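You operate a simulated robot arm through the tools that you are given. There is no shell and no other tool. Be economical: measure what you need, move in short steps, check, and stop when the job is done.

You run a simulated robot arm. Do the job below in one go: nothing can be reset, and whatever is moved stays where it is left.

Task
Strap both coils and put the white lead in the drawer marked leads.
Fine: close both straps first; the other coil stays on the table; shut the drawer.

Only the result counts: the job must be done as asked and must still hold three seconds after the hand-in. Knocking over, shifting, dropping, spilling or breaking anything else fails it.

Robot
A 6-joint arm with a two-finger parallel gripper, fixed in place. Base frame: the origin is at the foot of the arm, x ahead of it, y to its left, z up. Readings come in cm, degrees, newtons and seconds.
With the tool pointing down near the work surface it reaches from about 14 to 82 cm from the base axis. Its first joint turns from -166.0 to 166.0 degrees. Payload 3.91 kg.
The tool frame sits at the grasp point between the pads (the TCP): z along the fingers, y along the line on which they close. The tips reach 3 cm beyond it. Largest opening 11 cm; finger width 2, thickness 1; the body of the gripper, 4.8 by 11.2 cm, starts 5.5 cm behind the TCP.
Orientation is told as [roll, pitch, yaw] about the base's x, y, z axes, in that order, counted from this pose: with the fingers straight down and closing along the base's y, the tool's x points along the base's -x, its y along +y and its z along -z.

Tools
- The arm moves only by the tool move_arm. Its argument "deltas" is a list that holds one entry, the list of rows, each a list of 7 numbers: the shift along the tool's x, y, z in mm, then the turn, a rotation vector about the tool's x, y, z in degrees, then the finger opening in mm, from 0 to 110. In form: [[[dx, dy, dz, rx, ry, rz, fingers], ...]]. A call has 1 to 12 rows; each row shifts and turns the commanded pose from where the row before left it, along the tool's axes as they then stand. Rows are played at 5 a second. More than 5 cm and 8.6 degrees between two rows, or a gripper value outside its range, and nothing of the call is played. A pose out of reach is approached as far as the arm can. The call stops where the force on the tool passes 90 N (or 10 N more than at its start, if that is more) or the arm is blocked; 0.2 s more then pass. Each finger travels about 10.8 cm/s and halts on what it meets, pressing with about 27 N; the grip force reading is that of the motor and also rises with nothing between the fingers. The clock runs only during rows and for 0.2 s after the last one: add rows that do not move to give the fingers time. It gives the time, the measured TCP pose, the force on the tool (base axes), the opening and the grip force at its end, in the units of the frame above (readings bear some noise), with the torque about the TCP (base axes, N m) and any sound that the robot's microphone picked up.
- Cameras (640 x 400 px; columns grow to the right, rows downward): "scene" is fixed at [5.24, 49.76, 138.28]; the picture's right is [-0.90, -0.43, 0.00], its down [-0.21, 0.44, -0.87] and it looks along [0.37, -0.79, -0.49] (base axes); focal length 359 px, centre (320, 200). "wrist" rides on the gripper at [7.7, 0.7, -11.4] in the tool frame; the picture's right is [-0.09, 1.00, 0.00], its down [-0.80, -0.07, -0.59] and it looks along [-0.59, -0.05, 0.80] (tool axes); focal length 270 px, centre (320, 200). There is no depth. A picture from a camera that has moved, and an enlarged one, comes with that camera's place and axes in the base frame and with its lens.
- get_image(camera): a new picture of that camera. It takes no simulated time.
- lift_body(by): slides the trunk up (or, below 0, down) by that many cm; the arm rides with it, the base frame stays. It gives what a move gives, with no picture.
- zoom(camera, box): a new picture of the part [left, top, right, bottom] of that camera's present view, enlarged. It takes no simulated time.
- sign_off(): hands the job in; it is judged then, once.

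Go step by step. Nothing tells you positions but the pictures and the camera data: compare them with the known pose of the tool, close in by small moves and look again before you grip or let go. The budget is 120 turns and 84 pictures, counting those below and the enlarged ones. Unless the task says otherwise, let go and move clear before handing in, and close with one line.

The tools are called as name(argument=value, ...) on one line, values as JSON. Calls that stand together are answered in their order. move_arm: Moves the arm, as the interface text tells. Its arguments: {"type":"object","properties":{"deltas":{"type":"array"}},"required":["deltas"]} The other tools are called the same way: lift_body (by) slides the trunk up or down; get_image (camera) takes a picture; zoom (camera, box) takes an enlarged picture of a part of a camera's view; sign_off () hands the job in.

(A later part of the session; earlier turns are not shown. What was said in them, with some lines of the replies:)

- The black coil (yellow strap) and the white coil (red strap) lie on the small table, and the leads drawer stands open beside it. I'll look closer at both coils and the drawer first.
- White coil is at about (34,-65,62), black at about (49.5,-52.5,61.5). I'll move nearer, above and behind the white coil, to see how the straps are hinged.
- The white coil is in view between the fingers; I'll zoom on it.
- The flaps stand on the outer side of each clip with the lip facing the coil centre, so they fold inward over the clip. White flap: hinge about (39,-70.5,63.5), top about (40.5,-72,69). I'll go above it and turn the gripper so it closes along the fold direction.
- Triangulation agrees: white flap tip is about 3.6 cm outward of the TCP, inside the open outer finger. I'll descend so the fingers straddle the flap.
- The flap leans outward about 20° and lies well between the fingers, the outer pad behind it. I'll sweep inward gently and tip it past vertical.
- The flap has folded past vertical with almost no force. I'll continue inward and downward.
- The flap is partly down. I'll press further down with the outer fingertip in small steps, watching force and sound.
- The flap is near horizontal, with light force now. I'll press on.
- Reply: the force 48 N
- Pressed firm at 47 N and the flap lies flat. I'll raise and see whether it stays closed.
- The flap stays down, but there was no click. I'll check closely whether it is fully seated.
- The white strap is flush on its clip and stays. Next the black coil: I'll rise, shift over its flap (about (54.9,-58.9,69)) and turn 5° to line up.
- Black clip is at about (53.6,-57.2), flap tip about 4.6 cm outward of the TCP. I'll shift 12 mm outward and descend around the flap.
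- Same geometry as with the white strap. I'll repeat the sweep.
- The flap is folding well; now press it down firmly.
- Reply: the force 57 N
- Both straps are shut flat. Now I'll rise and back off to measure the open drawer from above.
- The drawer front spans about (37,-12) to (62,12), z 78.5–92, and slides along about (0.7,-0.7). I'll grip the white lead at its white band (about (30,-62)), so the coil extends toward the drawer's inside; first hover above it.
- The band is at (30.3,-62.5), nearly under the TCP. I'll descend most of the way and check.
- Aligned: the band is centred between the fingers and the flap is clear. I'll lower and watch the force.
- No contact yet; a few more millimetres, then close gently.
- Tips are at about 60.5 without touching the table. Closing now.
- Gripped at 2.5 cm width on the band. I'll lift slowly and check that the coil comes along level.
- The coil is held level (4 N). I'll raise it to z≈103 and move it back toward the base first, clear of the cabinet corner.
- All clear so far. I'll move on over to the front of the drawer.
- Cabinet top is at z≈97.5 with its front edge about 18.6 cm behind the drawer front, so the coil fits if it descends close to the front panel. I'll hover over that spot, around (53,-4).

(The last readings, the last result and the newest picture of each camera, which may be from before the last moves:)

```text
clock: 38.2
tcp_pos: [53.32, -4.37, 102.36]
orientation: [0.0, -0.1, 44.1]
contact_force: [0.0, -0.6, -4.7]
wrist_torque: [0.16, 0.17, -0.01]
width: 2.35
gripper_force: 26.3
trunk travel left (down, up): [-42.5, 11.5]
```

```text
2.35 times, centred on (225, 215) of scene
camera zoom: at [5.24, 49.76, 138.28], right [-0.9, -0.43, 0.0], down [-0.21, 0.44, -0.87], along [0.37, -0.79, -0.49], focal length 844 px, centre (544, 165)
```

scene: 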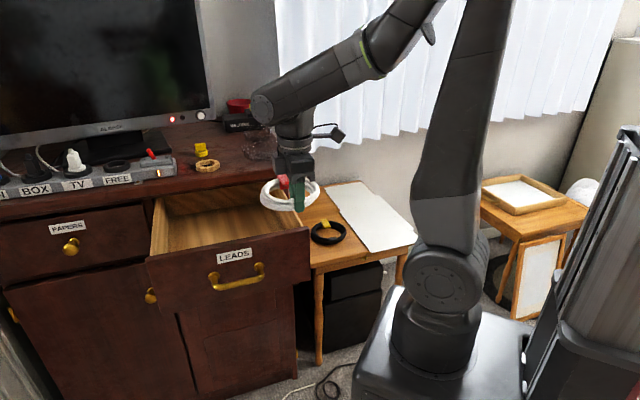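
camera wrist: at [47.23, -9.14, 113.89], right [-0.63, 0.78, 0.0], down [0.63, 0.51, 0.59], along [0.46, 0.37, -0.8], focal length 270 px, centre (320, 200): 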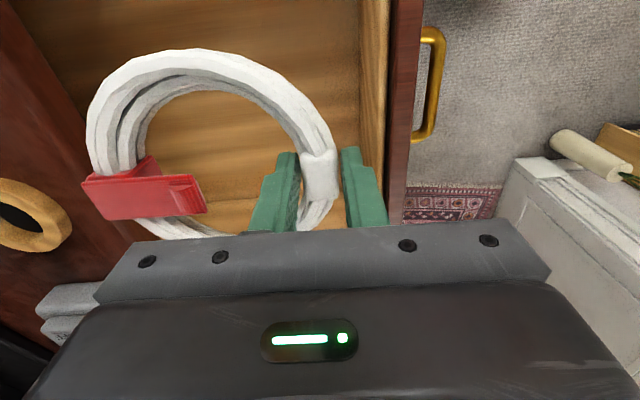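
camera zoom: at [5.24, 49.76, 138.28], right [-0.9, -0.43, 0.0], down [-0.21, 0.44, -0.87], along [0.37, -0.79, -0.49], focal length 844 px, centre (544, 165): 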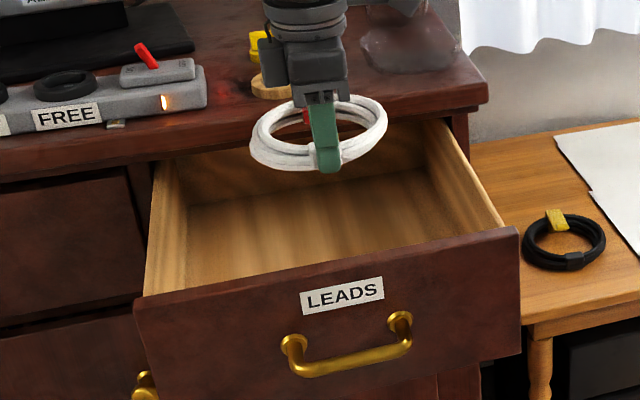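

The view is good: the drawer's inner front wall is 3.6 cm ahead of the TCP and the cabinet edge is 14.4 cm behind, while the coil reaches back 12.3 cm. I'll descend to z≈89.

move_arm(deltas=[[[0, 0, 25, 0, 0, 0, 0], [0, 0, 25, 0, 0, 0, 0], [0, 0, 25, 0, 0, 0, 0], [0, 0, 25, 0, 0, 0, 0], [0, 0, 20, 0, 0, 0, 0], [0, 0, 14, 0, 0, 0, 0], [0, 0, 0, 0, 0, 0, 0]]])

get_image(camera="wrist")

zoom(camera="scene", box=[130, 130, 320, 300])

```text
clock: 39.8
tcp_pos: [53.12, -4.31, 88.98]
orientation: [0.0, 0.0, 44.1]
contact_force: [0.7, 0.5, -4.5]
wrist_torque: [0.19, 0.17, -0.02]
width: 2.33
gripper_force: 26.9
trunk travel left (down, up): [-42.5, 11.5]
```

```text
41 pictures are left
camera wrist: at [47.17, -9.14, 100.42], right [-0.63, 0.78, 0.0], down [0.63, 0.51, 0.59], along [0.46, 0.37, -0.8], focal length 270 px, centre (320, 200)
```

wrist: 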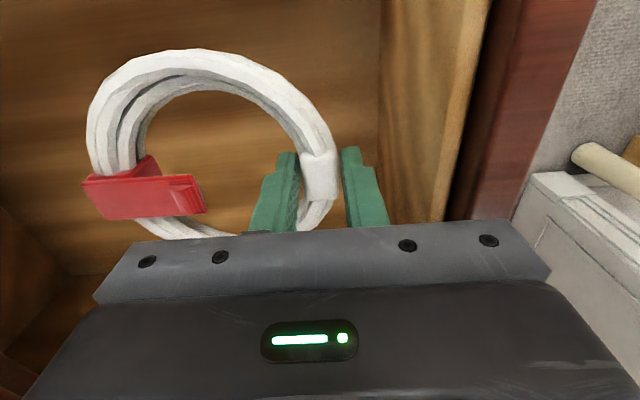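

```text
2.35 times, centred on (225, 215) of scene
camera zoom: at [5.24, 49.76, 138.28], right [-0.9, -0.43, 0.0], down [-0.21, 0.44, -0.87], along [0.37, -0.79, -0.49], focal length 844 px, centre (544, 165)
```

zoom: 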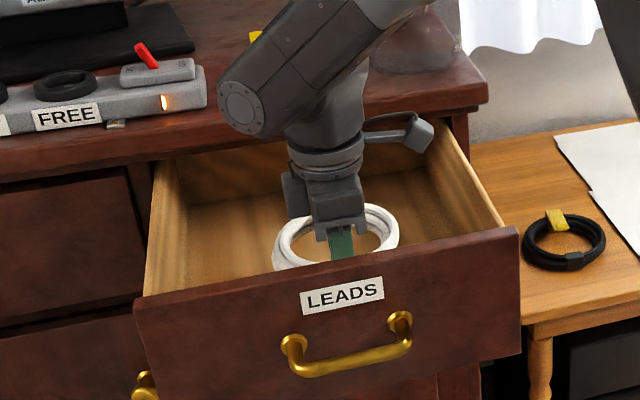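

The coil is inside the drawer and below the cabinet top. I'll move 2 cm inward, then lower until it touches the floor.

move_arm(deltas=[[[0, -10, 5, 0, 0, 0, 0], [0, -10, 5, 0, 0, 0, 0], [0, 0, 10, 0, 0, 0, 0], [0, 0, 10, 0, 0, 0, 0], [0, 0, 5, 0, 0, 0, 0], [0, 0, 5, 0, 0, 0, 0], [0, 0, 0, 0, 0, 0, 0]]])

get_image(camera="wrist")

```text
clock: 41.4
tcp_pos: [54.6, -5.8, 84.87]
orientation: [0.0, 0.0, 44.0]
contact_force: [-0.6, 0.4, -4.5]
wrist_torque: [0.21, 0.18, -0.03]
width: 2.35
gripper_force: 27.1
trunk travel left (down, up): [-42.5, 11.5]
```

```text
39 pictures are left
camera wrist: at [48.59, -10.69, 96.35], right [-0.63, 0.78, 0.0], down [0.63, 0.51, 0.59], along [0.46, 0.37, -0.8], focal length 270 px, centre (320, 200)
```

wrist: 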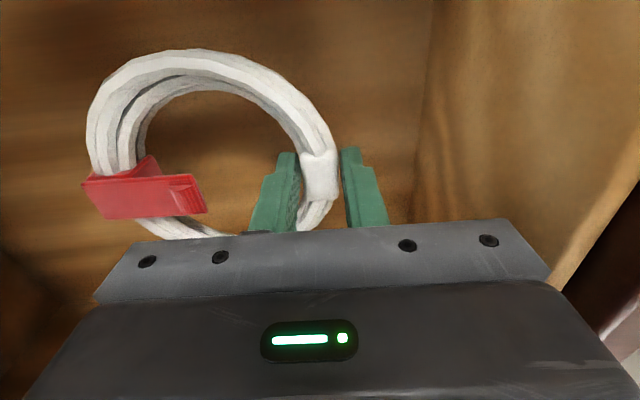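

Still hanging free (−4.5 N). Lower in small steps.

move_arm(deltas=[[[0, 0, 4, 0, 0, 0, 0], [0, 0, 3, 0, 0, 0, 0], [0, 0, 3, 0, 0, 0, 0], [0, 0, 0, 0, 0, 0, 0]]])

```text
clock: 42.4
tcp_pos: [54.59, -5.86, 83.82]
orientation: [0.0, 0.0, 44.2]
contact_force: [0.0, 0.6, -4.3]
wrist_torque: [0.19, 0.16, -0.02]
width: 2.36
gripper_force: 26.3
trunk travel left (down, up): [-42.5, 11.5]
```

move_arm(deltas=[[[0, 0, 3, 0, 0, 0, 0], [0, 0, 3, 0, 0, 0, 0], [0, 0, 3, 0, 0, 0, 0], [0, 0, 0, 0, 0, 0, 0]]])

get_image(camera="wrist")

zoom(camera="scene", box=[130, 130, 320, 300])

```text
clock: 43.4
tcp_pos: [54.54, -5.86, 83.17]
orientation: [0.0, 0.0, 44.0]
contact_force: [-0.8, -0.4, -4.5]
wrist_torque: [0.18, 0.13, -0.04]
width: 2.38
gripper_force: 27.2
trunk travel left (down, up): [-42.5, 11.5]
```

```text
38 pictures are left
camera wrist: at [48.52, -10.64, 94.55], right [-0.63, 0.78, 0.0], down [0.63, 0.51, 0.59], along [0.46, 0.37, -0.8], focal length 270 px, centre (320, 200)
```

wrist: 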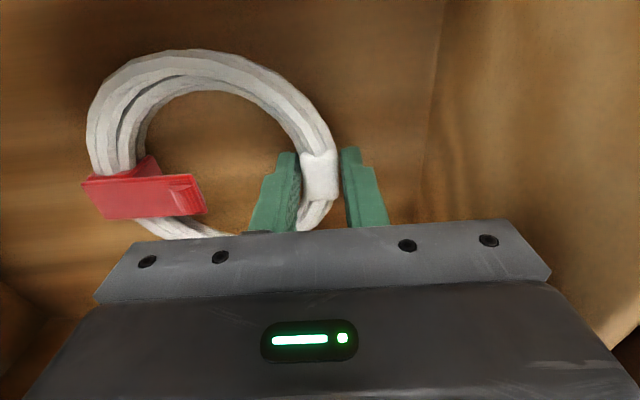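

```text
2.35 times, centred on (225, 215) of scene
camera zoom: at [5.24, 49.76, 138.28], right [-0.9, -0.43, 0.0], down [-0.21, 0.44, -0.87], along [0.37, -0.79, -0.49], focal length 844 px, centre (544, 165)
```

zoom: 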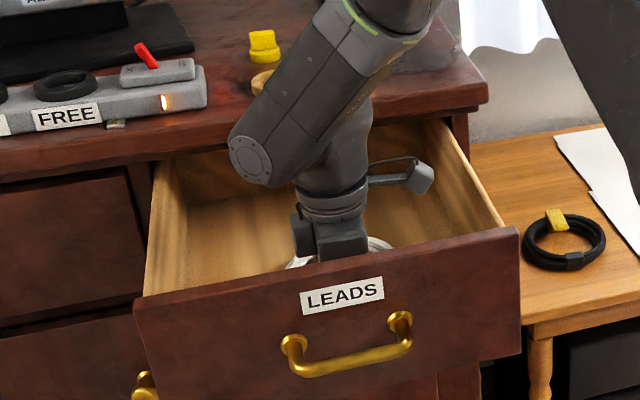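

No floor contact yet; continue lowering in small steps.

move_arm(deltas=[[[0, 0, 3, 0, 0, 0, 0], [0, 0, 3, 0, 0, 0, 0], [0, 0, 3, 0, 0, 0, 0], [0, 0, 0, 0, 0, 0, 0]]])

```text
clock: 44.4
tcp_pos: [54.47, -5.88, 82.16]
orientation: [0.0, 0.0, 44.1]
contact_force: [-0.1, -1.0, -4.9]
wrist_torque: [0.19, 0.17, -0.02]
width: 2.37
gripper_force: 27.2
trunk travel left (down, up): [-42.5, 11.5]
```

move_arm(deltas=[[[0, 0, 3, 0, 0, 0, 0], [0, 0, 3, 0, 0, 0, 0], [0, 0, 3, 0, 0, 0, 0], [0, 0, 0, 0, 0, 0, 0]]])

get_image(camera="wrist")

```text
clock: 45.4
tcp_pos: [54.54, -5.79, 81.66]
orientation: [-0.3, -0.3, 44.1]
contact_force: [1.4, 0.0, 45.6]
wrist_torque: [0.17, 0.31, -0.01]
width: 2.35
gripper_force: 27.1
trunk travel left (down, up): [-42.5, 11.5]
```

```text
36 pictures are left
camera wrist: at [48.4, -10.61, 93.03], right [-0.63, 0.78, -0.01], down [0.62, 0.51, 0.6], along [0.47, 0.37, -0.8], focal length 270 px, centre (320, 200)
```

wrist: 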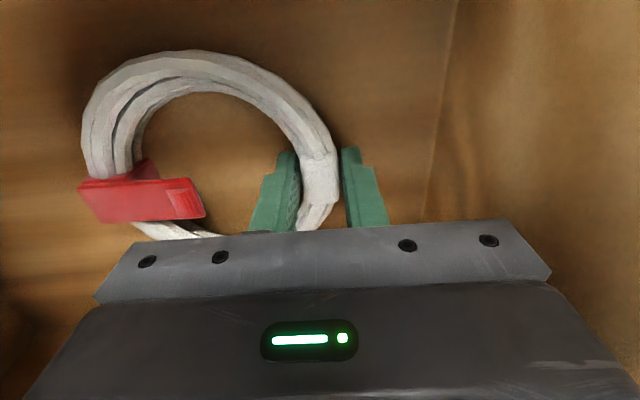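

Contact with the drawer floor. I'll ease the load off and open slightly.

move_arm(deltas=[[[0, 0, -4, 0, 0, 0, 0], [0, 0, 0, 0, 0, 0, 15], [0, 0, 0, 0, 0, 0, 25], [0, 0, 0, 0, 0, 0, 35], [0, 0, 0, 0, 0, 0, 45], [0, 0, 0, 0, 0, 0, 45]]])

get_image(camera="wrist")

```text
clock: 46.8
tcp_pos: [54.53, -5.72, 81.56]
orientation: [0.0, 0.0, 44.1]
contact_force: [0.3, 0.1, -0.1]
wrist_torque: [0.01, 0.02, 0.01]
width: 4.5
gripper_force: 0.0
trunk travel left (down, up): [-42.5, 11.5]
```

```text
35 pictures are left
camera wrist: at [48.46, -10.64, 93.1], right [-0.63, 0.78, 0.0], down [0.63, 0.51, 0.59], along [0.46, 0.37, -0.8], focal length 270 px, centre (320, 200)
```

wrist: 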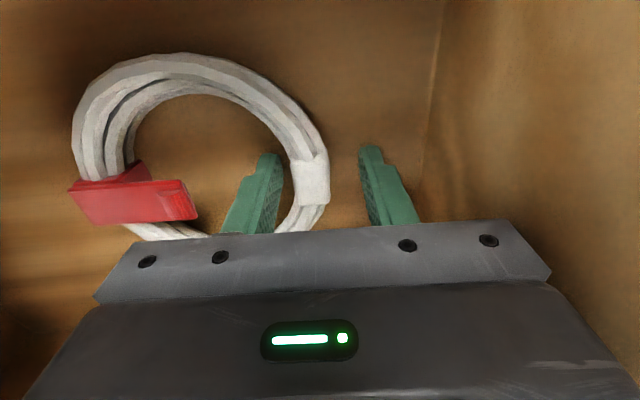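

The coil lies flat in the drawer with its strap shut. I'll rise straight out, move to the front of the drawer and tilt the closed fingers toward the panel to push it shut.

move_arm(deltas=[[[0, 0, -15, 0, 0, 0, 45], [0, 0, -40, 0, 0, 0, 45], [0, 0, -45, 0, 0, 0, 45], [0, 0, -45, 0, 0, 0, 45], [0, 0, -45, 0, 0, 0, 45], [0, 0, -45, 0, 0, 0, 45], [0, 36, 0, 0, 0, 0, 20], [0, 36, 0, 0, 0, 0, 0], [0, 36, 0, 0, 0, 0, 0], [0, 36, 0, 0, 0, 0, 0], [0, 0, 0, 0, 0, 0, 0]]])

get_image(camera="wrist")

get_image(camera="scene")

```text
clock: 49.2
tcp_pos: [44.45, 4.57, 105.19]
orientation: [-0.1, 0.0, 44.1]
contact_force: [-0.1, 0.3, 0.4]
wrist_torque: [0.02, -0.04, -0.02]
width: 0.0
gripper_force: 26.9
trunk travel left (down, up): [-42.5, 11.5]
```

```text
34 pictures are left
camera wrist: at [38.38, -0.26, 116.67], right [-0.63, 0.78, 0.0], down [0.62, 0.51, 0.59], along [0.46, 0.37, -0.8], focal length 270 px, centre (320, 200)
```

wrist: 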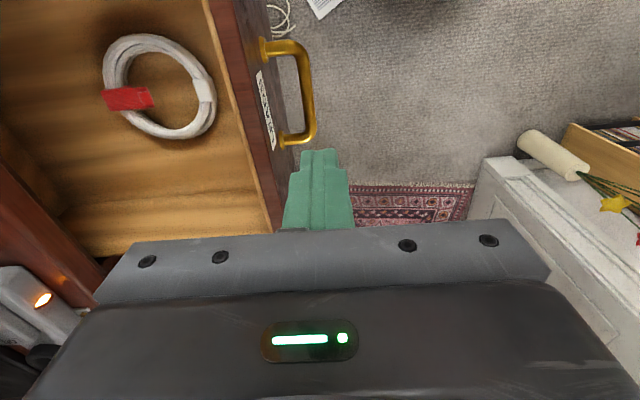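

```text
33 pictures are left
```

scene: 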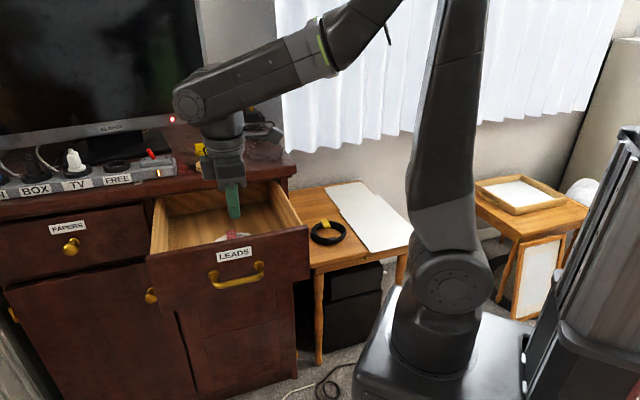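

The white lead sits flat in the drawer. I'll back off a little and tilt the closed fingers 45° toward the panel.

move_arm(deltas=[[[0, 15, 0, 0, 0, 0, 0], [0, 0, 0, 7.5, 0, 0, 0], [0, 0, 0, 7.5, 0, 0, 0], [0, 0, 0, 7.5, 0, 0, 0], [0, 0, 0, 7.5, 0, 0, 0], [0, 0, 0, 7.5, 0, 0, 0], [0, 0, 0, 7.5, 0, 0, 0], [0, 0, 0, 0, 0, 0, 0]]])

get_image(camera="wrist")

get_image(camera="scene")

```text
clock: 51.0
tcp_pos: [43.48, 5.62, 105.04]
orientation: [-45.2, 0.0, 44.2]
contact_force: [0.9, 0.4, 0.2]
wrist_torque: [0.0, 0.01, 0.03]
width: 0.0
gripper_force: 27.2
trunk travel left (down, up): [-42.5, 11.5]
```

```text
32 pictures are left
camera wrist: at [31.97, 6.46, 112.74], right [-0.43, 0.57, -0.71], down [0.32, 0.82, 0.47], along [0.85, -0.02, -0.53], focal length 270 px, centre (320, 200)
```

wrist: 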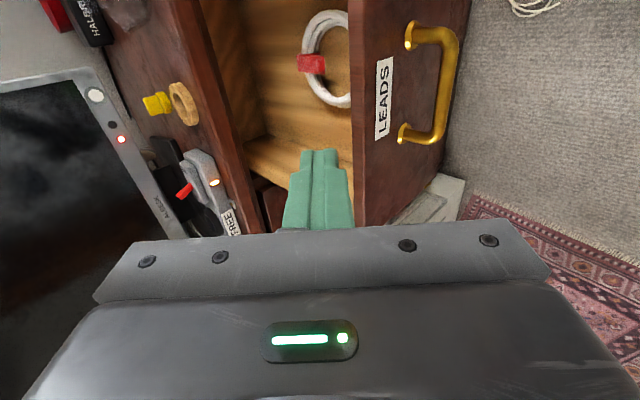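

```text
31 pictures are left
```

scene: 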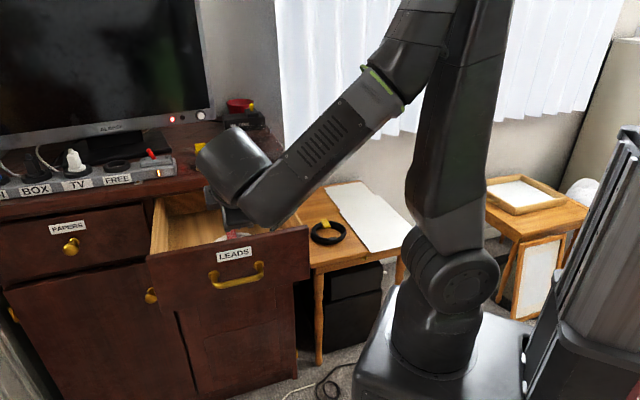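

The panel face is about 4.7 cm ahead of the fingertips. I'll descend along base z to label height.

move_arm(deltas=[[[-5, 25, 25, 0, 0, 0, 0], [-5, 25, 25, 0, 0, 0, 0], [0, 25, 25, 0, 0, 0, 0], [0, 24, 24, 0, 0, 0, 0], [0, 0, 0, 0, 0, 0, 0]]])

get_image(camera="wrist")

get_image(camera="scene")

```text
clock: 52.2
tcp_pos: [44.27, 6.25, 91.08]
orientation: [-45.1, -0.1, 44.0]
contact_force: [1.0, 0.8, -0.1]
wrist_torque: [0.0, 0.01, 0.01]
width: 0.0
gripper_force: 26.5
trunk travel left (down, up): [-42.5, 11.5]
```

```text
30 pictures are left
camera wrist: at [32.7, 7.12, 98.75], right [-0.43, 0.57, -0.7], down [0.32, 0.82, 0.47], along [0.85, -0.02, -0.53], focal length 270 px, centre (320, 200)
```

wrist: 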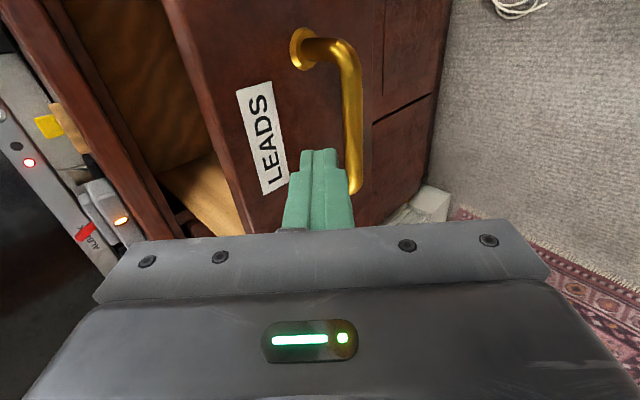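

```text
29 pictures are left
```

scene: 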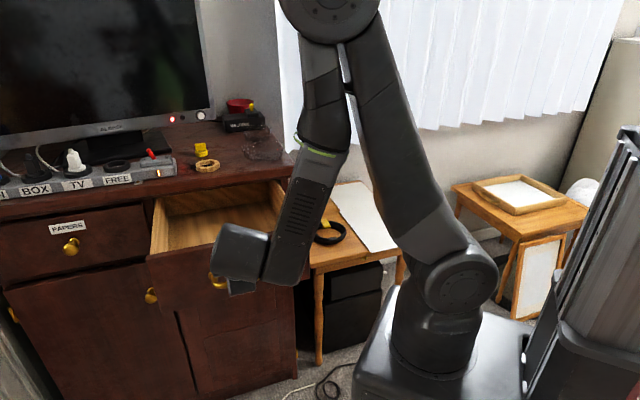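

Fingertips are at label height, above the handle bar, about 5–6 cm from the panel. I'll push along the drawer's slide direction.

move_arm(deltas=[[[0, -7, 7, 0, 0, 0, 0], [0, -7, 7, 0, 0, 0, 0], [0, -7, 7, 0, 0, 0, 0], [0, -7, 7, 0, 0, 0, 0], [0, -7, 7, 0, 0, 0, 0], [0, -5, 5, 0, 0, 0, 0], [0, -5, 5, 0, 0, 0, 0], [0, -5, 5, 0, 0, 0, 0], [0, -5, 5, 0, 0, 0, 0], [0, 0, 0, 0, 0, 0, 0]]])

get_image(camera="wrist")

get_image(camera="scene")

```text
clock: 54.4
tcp_pos: [49.74, 0.79, 91.25]
orientation: [-44.9, 0.0, 44.0]
contact_force: [0.2, -0.5, 0.5]
wrist_torque: [0.02, 0.01, 0.0]
width: 0.03
gripper_force: 27.3
trunk travel left (down, up): [-42.5, 11.5]
```

```text
28 pictures are left
camera wrist: at [38.12, 1.53, 98.85], right [-0.43, 0.57, -0.7], down [0.32, 0.82, 0.47], along [0.85, -0.02, -0.53], focal length 270 px, centre (320, 200)
```

wrist: 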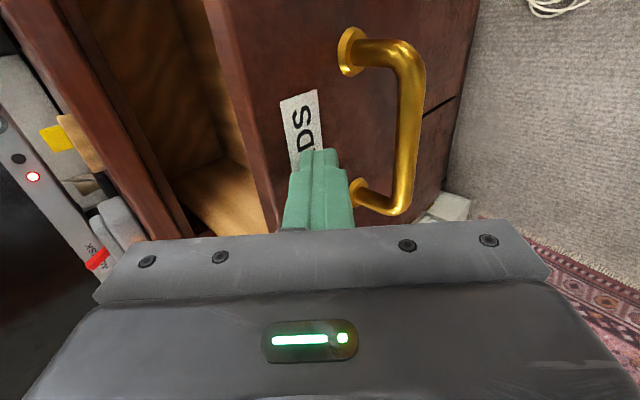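

```text
27 pictures are left
```

scene: 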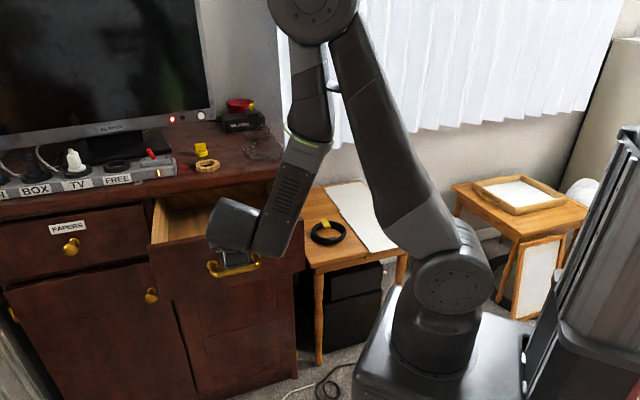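

The drawer is sliding with little force. I'll keep pushing.

move_arm(deltas=[[[0, -6, 6, 0, 0, 0, 0], [0, -6, 6, 0, 0, 0, 0], [0, -6, 6, 0, 0, 0, 0], [0, -6, 6, 0, 0, 0, 0], [0, -6, 6, 0, 0, 0, 0], [0, -6, 6, 0, 0, 0, 0], [0, -6, 6, 0, 0, 0, 0], [0, -6, 6, 0, 0, 0, 0], [0, -6, 6, 0, 0, 0, 0], [0, -6, 6, 0, 0, 0, 0], [0, 0, 0, 0, 0, 0, 0]]])

get_image(camera="wrist")

get_image(camera="scene")

```text
clock: 56.8
tcp_pos: [55.69, -5.31, 91.24]
orientation: [-45.0, -0.1, 44.2]
contact_force: [-0.1, -0.4, 0.4]
wrist_torque: [-0.04, -0.01, 0.01]
width: 0.0
gripper_force: 27.5
trunk travel left (down, up): [-42.5, 11.5]
```

```text
26 pictures are left
camera wrist: at [44.06, -4.49, 98.84], right [-0.43, 0.57, -0.7], down [0.32, 0.82, 0.47], along [0.85, -0.02, -0.53], focal length 270 px, centre (320, 200)
```

wrist: 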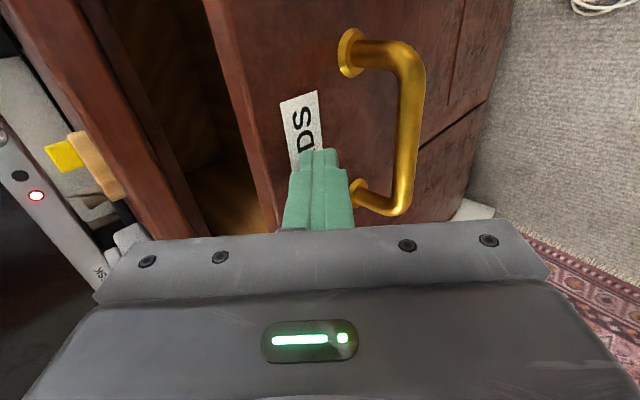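

```text
25 pictures are left
```

scene: 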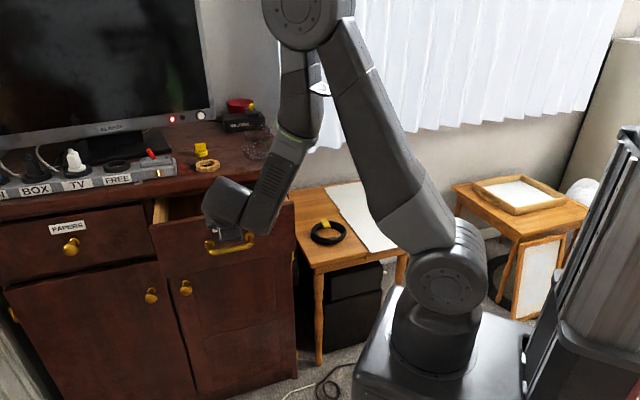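

Good progress; the gap is closing. Continuing.

move_arm(deltas=[[[0, -6, 6, 0, 0, 0, 0], [0, -6, 6, 0, 0, 0, 0], [0, -6, 6, 0, 0, 0, 0], [0, -6, 6, 0, 0, 0, 0], [0, -6, 6, 0, 0, 0, 0], [0, -6, 6, 0, 0, 0, 0], [0, 0, 0, 0, 0, 0, 0]]])

get_image(camera="wrist")

get_image(camera="scene")

```text
clock: 58.4
tcp_pos: [59.16, -9.01, 91.17]
orientation: [-45.0, 0.1, 44.0]
contact_force: [0.1, -0.6, 0.3]
wrist_torque: [-0.01, -0.01, -0.03]
width: 0.0
gripper_force: 26.5
trunk travel left (down, up): [-42.5, 11.5]
```

```text
24 pictures are left
camera wrist: at [47.58, -8.25, 98.83], right [-0.43, 0.57, -0.7], down [0.32, 0.82, 0.47], along [0.85, -0.02, -0.53], focal length 270 px, centre (320, 200)
```

wrist: 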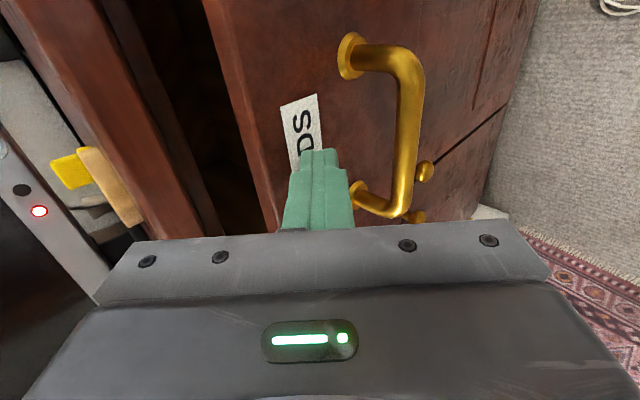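

```text
23 pictures are left
```

scene: 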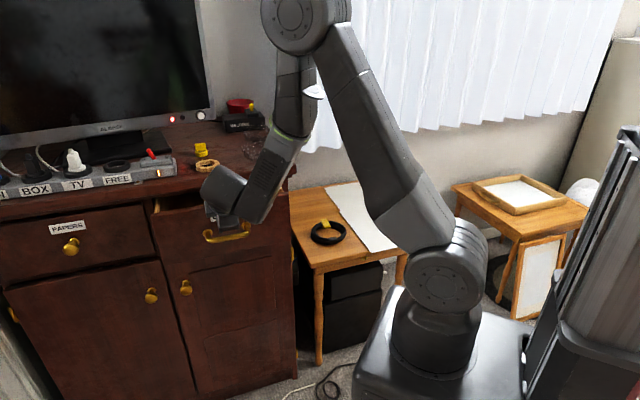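

A few centimetres remain. I'll go on in smaller steps.

move_arm(deltas=[[[0, -4, 4, 0, 0, 0, 0], [0, -4, 4, 0, 0, 0, 0], [0, -4, 4, 0, 0, 0, 0], [0, -4, 4, 0, 0, 0, 0], [0, -3, 3, 0, 0, 0, 0], [0, -3, 3, 0, 0, 0, 0], [0, 0, 0, 0, 0, 0, 0]]])

get_image(camera="wrist")

zoom(camera="scene", box=[130, 130, 320, 300])

```text
clock: 60.0
tcp_pos: [61.36, -11.24, 91.08]
orientation: [-45.0, 0.0, 44.1]
contact_force: [0.9, 0.0, -0.1]
wrist_torque: [-0.02, -0.03, -0.04]
width: 0.03
gripper_force: 26.5
trunk travel left (down, up): [-42.5, 11.5]
```

```text
22 pictures are left
camera wrist: at [49.76, -10.43, 98.71], right [-0.43, 0.57, -0.7], down [0.32, 0.82, 0.47], along [0.85, -0.02, -0.53], focal length 270 px, centre (320, 200)
```

wrist: 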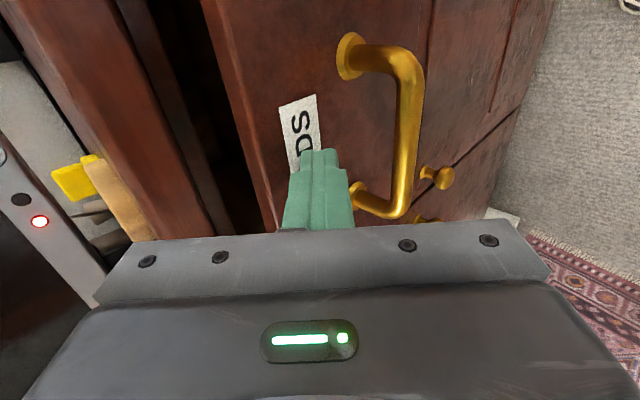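

```text
2.35 times, centred on (225, 215) of scene
camera zoom: at [5.24, 49.76, 138.28], right [-0.9, -0.43, 0.0], down [-0.21, 0.44, -0.87], along [0.37, -0.79, -0.49], focal length 844 px, centre (544, 165)
```

zoom: 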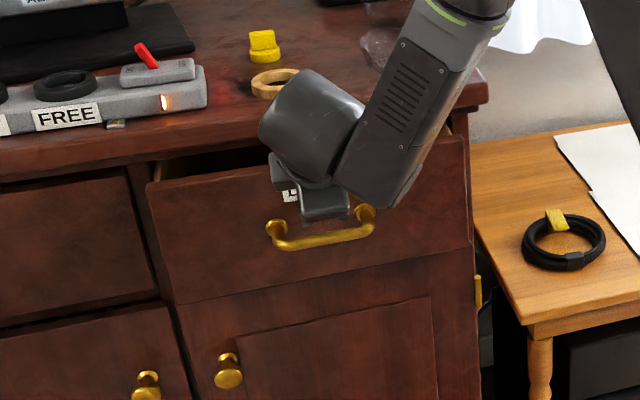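

Still about 3 cm to go. Continuing in 5 mm steps.

move_arm(deltas=[[[0, -3.5, 3.5, 0, 0, 0, 0], [0, -3.5, 3.5, 0, 0, 0, 0], [0, -3.5, 3.5, 0, 0, 0, 0], [0, -3.5, 3.5, 0, 0, 0, 0], [0, 0, 0, 0, 0, 0, 0]]])

get_image(camera="wrist")

zoom(camera="scene", box=[130, 130, 320, 300])

```text
clock: 61.2
tcp_pos: [62.73, -12.68, 91.07]
orientation: [-45.1, 0.0, 44.0]
contact_force: [-0.6, -0.1, 0.1]
wrist_torque: [0.01, 0.02, 0.03]
width: 0.0
gripper_force: 27.0
trunk travel left (down, up): [-42.5, 11.5]
```

```text
20 pictures are left
camera wrist: at [51.08, -11.8, 98.79], right [-0.43, 0.57, -0.7], down [0.32, 0.82, 0.47], along [0.85, -0.02, -0.53], focal length 270 px, centre (320, 200)
```

wrist: 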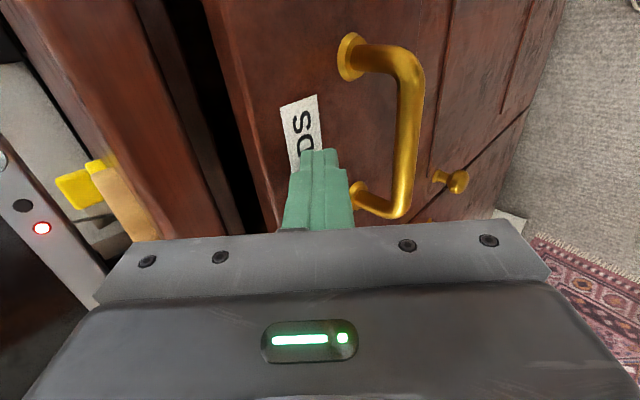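

```text
2.35 times, centred on (225, 215) of scene
camera zoom: at [5.24, 49.76, 138.28], right [-0.9, -0.43, 0.0], down [-0.21, 0.44, -0.87], along [0.37, -0.79, -0.49], focal length 844 px, centre (544, 165)
```

zoom: 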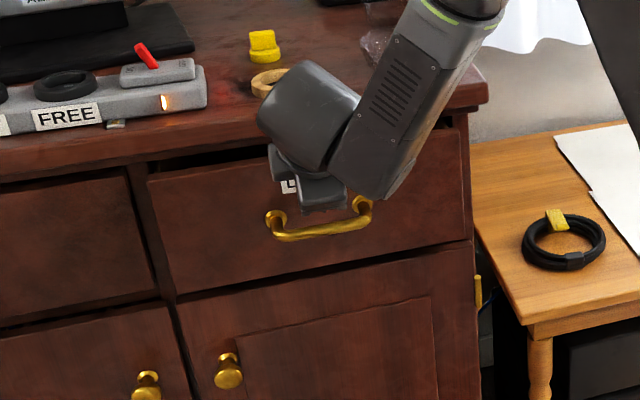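

move_arm(deltas=[[[0, -3, 3, 0, 0, 0, 0], [0, -3, 3, 0, 0, 0, 0], [0, -3, 3, 0, 0, 0, 0], [0, -3, 3, 0, 0, 0, 0], [0, 0, 0, 0, 0, 0, 0]]])

zoom(camera="scene", box=[130, 130, 320, 300])

```text
clock: 62.4
tcp_pos: [63.9, -13.89, 91.16]
orientation: [-45.0, 0.0, 44.1]
contact_force: [-0.6, 0.4, 0.0]
wrist_torque: [0.0, 0.0, -0.02]
width: 0.03
gripper_force: 27.4
trunk travel left (down, up): [-42.5, 11.5]
```

```text
2.35 times, centred on (225, 215) of scene
camera zoom: at [5.24, 49.76, 138.28], right [-0.9, -0.43, 0.0], down [-0.21, 0.44, -0.87], along [0.37, -0.79, -0.49], focal length 844 px, centre (544, 165)
```

zoom: 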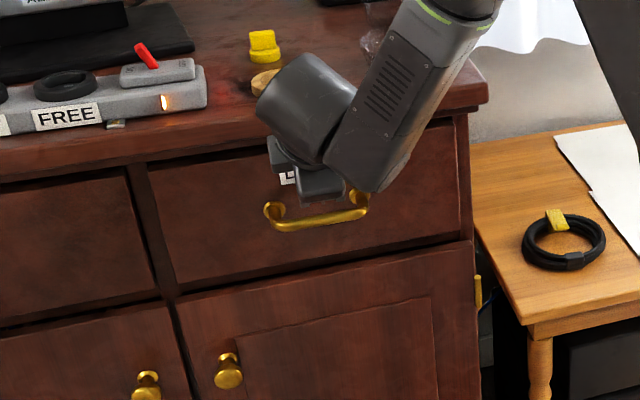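

No stop felt yet; continue gently until resistance.

move_arm(deltas=[[[0, -2, 2, 0, 0, 0, 0], [0, -2, 2, 0, 0, 0, 0], [0, -2, 2, 0, 0, 0, 0], [0, -2, 2, 0, 0, 0, 0], [0, 0, 0, 0, 0, 0, 0]]])

zoom(camera="scene", box=[130, 130, 320, 300])

```text
clock: 63.6
tcp_pos: [64.17, -14.24, 91.23]
orientation: [-44.9, 0.1, 44.1]
contact_force: [-36.8, 39.1, -4.2]
wrist_torque: [0.65, 0.64, 0.21]
width: 0.02
gripper_force: 27.5
trunk travel left (down, up): [-42.5, 11.5]
```

```text
2.35 times, centred on (225, 215) of scene
camera zoom: at [5.24, 49.76, 138.28], right [-0.9, -0.43, 0.0], down [-0.21, 0.44, -0.87], along [0.37, -0.79, -0.49], focal length 844 px, centre (544, 165)
```

zoom: 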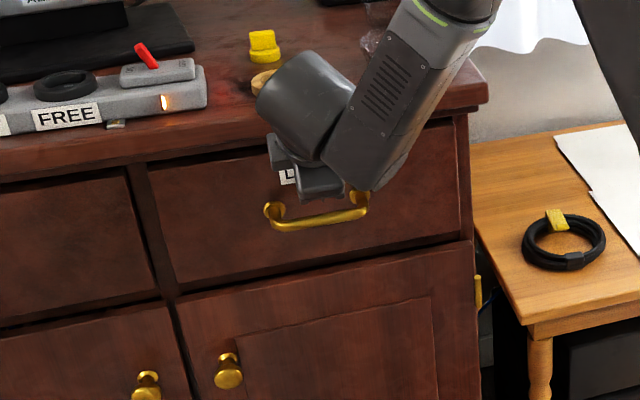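

A firm stop (54 N), and the panel looks flush. I'll back away and inspect.

move_arm(deltas=[[[0, 10, -10, 0, 0, 0, 0], [0, 20, -20, 0, 0, 0, 0], [0, 25, -25, 0, 0, 0, 0], [0, 30, -30, 0, 0, 0, 0], [0, 30, -30, 0, 0, 0, 0], [0, 30, -30, 0, 0, 0, 0], [0, 0, -40, 0, 0, 0, 0], [0, 0, -40, 0, 0, 0, 0], [0, 0, 0, 0, 0, 0, 0]]])

get_image(camera="scene")

get_image(camera="wrist")

```text
clock: 65.6
tcp_pos: [46.45, 4.34, 96.77]
orientation: [-45.0, 0.0, 44.0]
contact_force: [-0.3, 0.4, -0.4]
wrist_torque: [-0.01, 0.01, 0.0]
width: 0.01
gripper_force: 26.8
trunk travel left (down, up): [-42.5, 11.5]
```

```text
16 pictures are left
```

scene: 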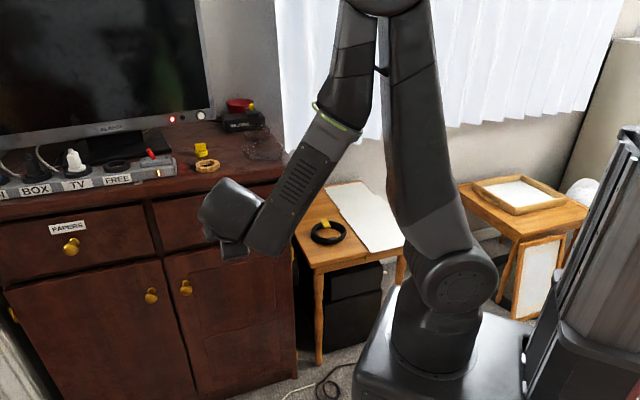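

```text
15 pictures are left
camera wrist: at [34.89, 5.09, 104.49], right [-0.43, 0.57, -0.7], down [0.32, 0.82, 0.47], along [0.85, -0.02, -0.53], focal length 270 px, centre (320, 200)
```

wrist: 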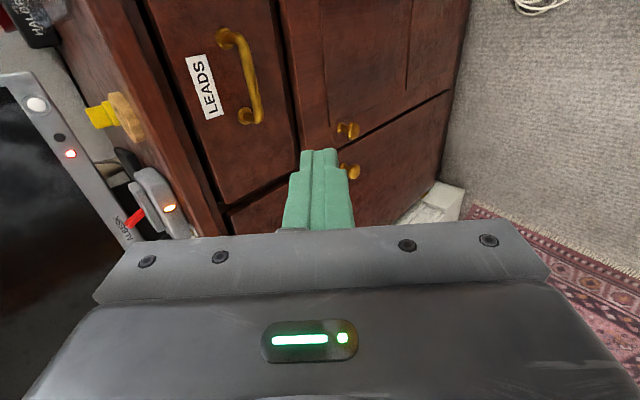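

The drawer looks shut. A last close check of the drawer edge and the black coil.

zoom(camera="wrist", box=[90, 0, 330, 240])

zoom(camera="scene", box=[300, 196, 360, 248])

zoom(camera="scene", box=[130, 170, 300, 280])

```text
1.67 times, centred on (210, 120) of wrist
camera zoom: at [34.89, 5.09, 104.49], right [-0.43, 0.57, -0.7], down [0.32, 0.82, 0.47], along [0.85, -0.02, -0.53], focal length 450 px, centre (503, 333)
```

zoom: 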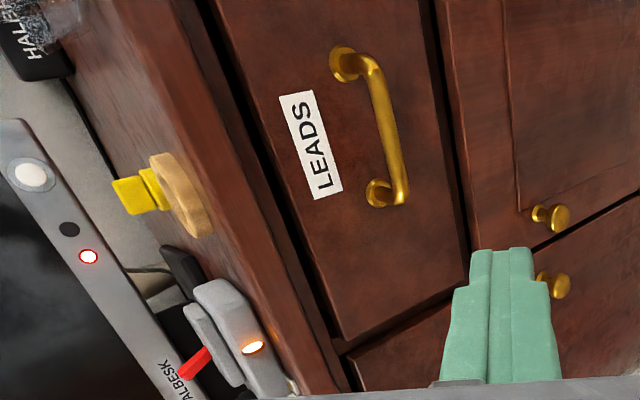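

```text
7.69 times, centred on (330, 222) of scene
camera zoom: at [5.24, 49.76, 138.28], right [-0.9, -0.43, 0.0], down [-0.21, 0.44, -0.87], along [0.37, -0.79, -0.49], focal length 2759 px, centre (243, 31)
```

zoom: 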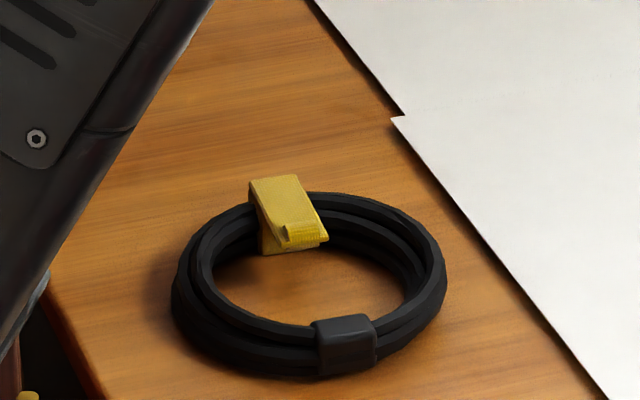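

```text
3.64 times, centred on (215, 225) of scene
camera zoom: at [5.24, 49.76, 138.28], right [-0.9, -0.43, 0.0], down [-0.21, 0.44, -0.87], along [0.37, -0.79, -0.49], focal length 1304 px, centre (702, 109)
```

zoom: 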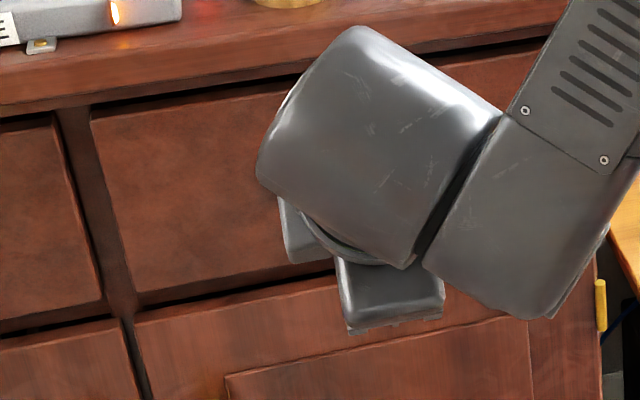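

The leads drawer is shut flush, matching the papers drawer beside it. The black coil is still on the table with its strap closed, so I'm handing in.

sign_off()

```text
The job is handed in.
```

Both straps are closed, the white lead is in the shut leads drawer, and the black coil is still on the table; I felt no click from either strap, but both stayed flat when released.
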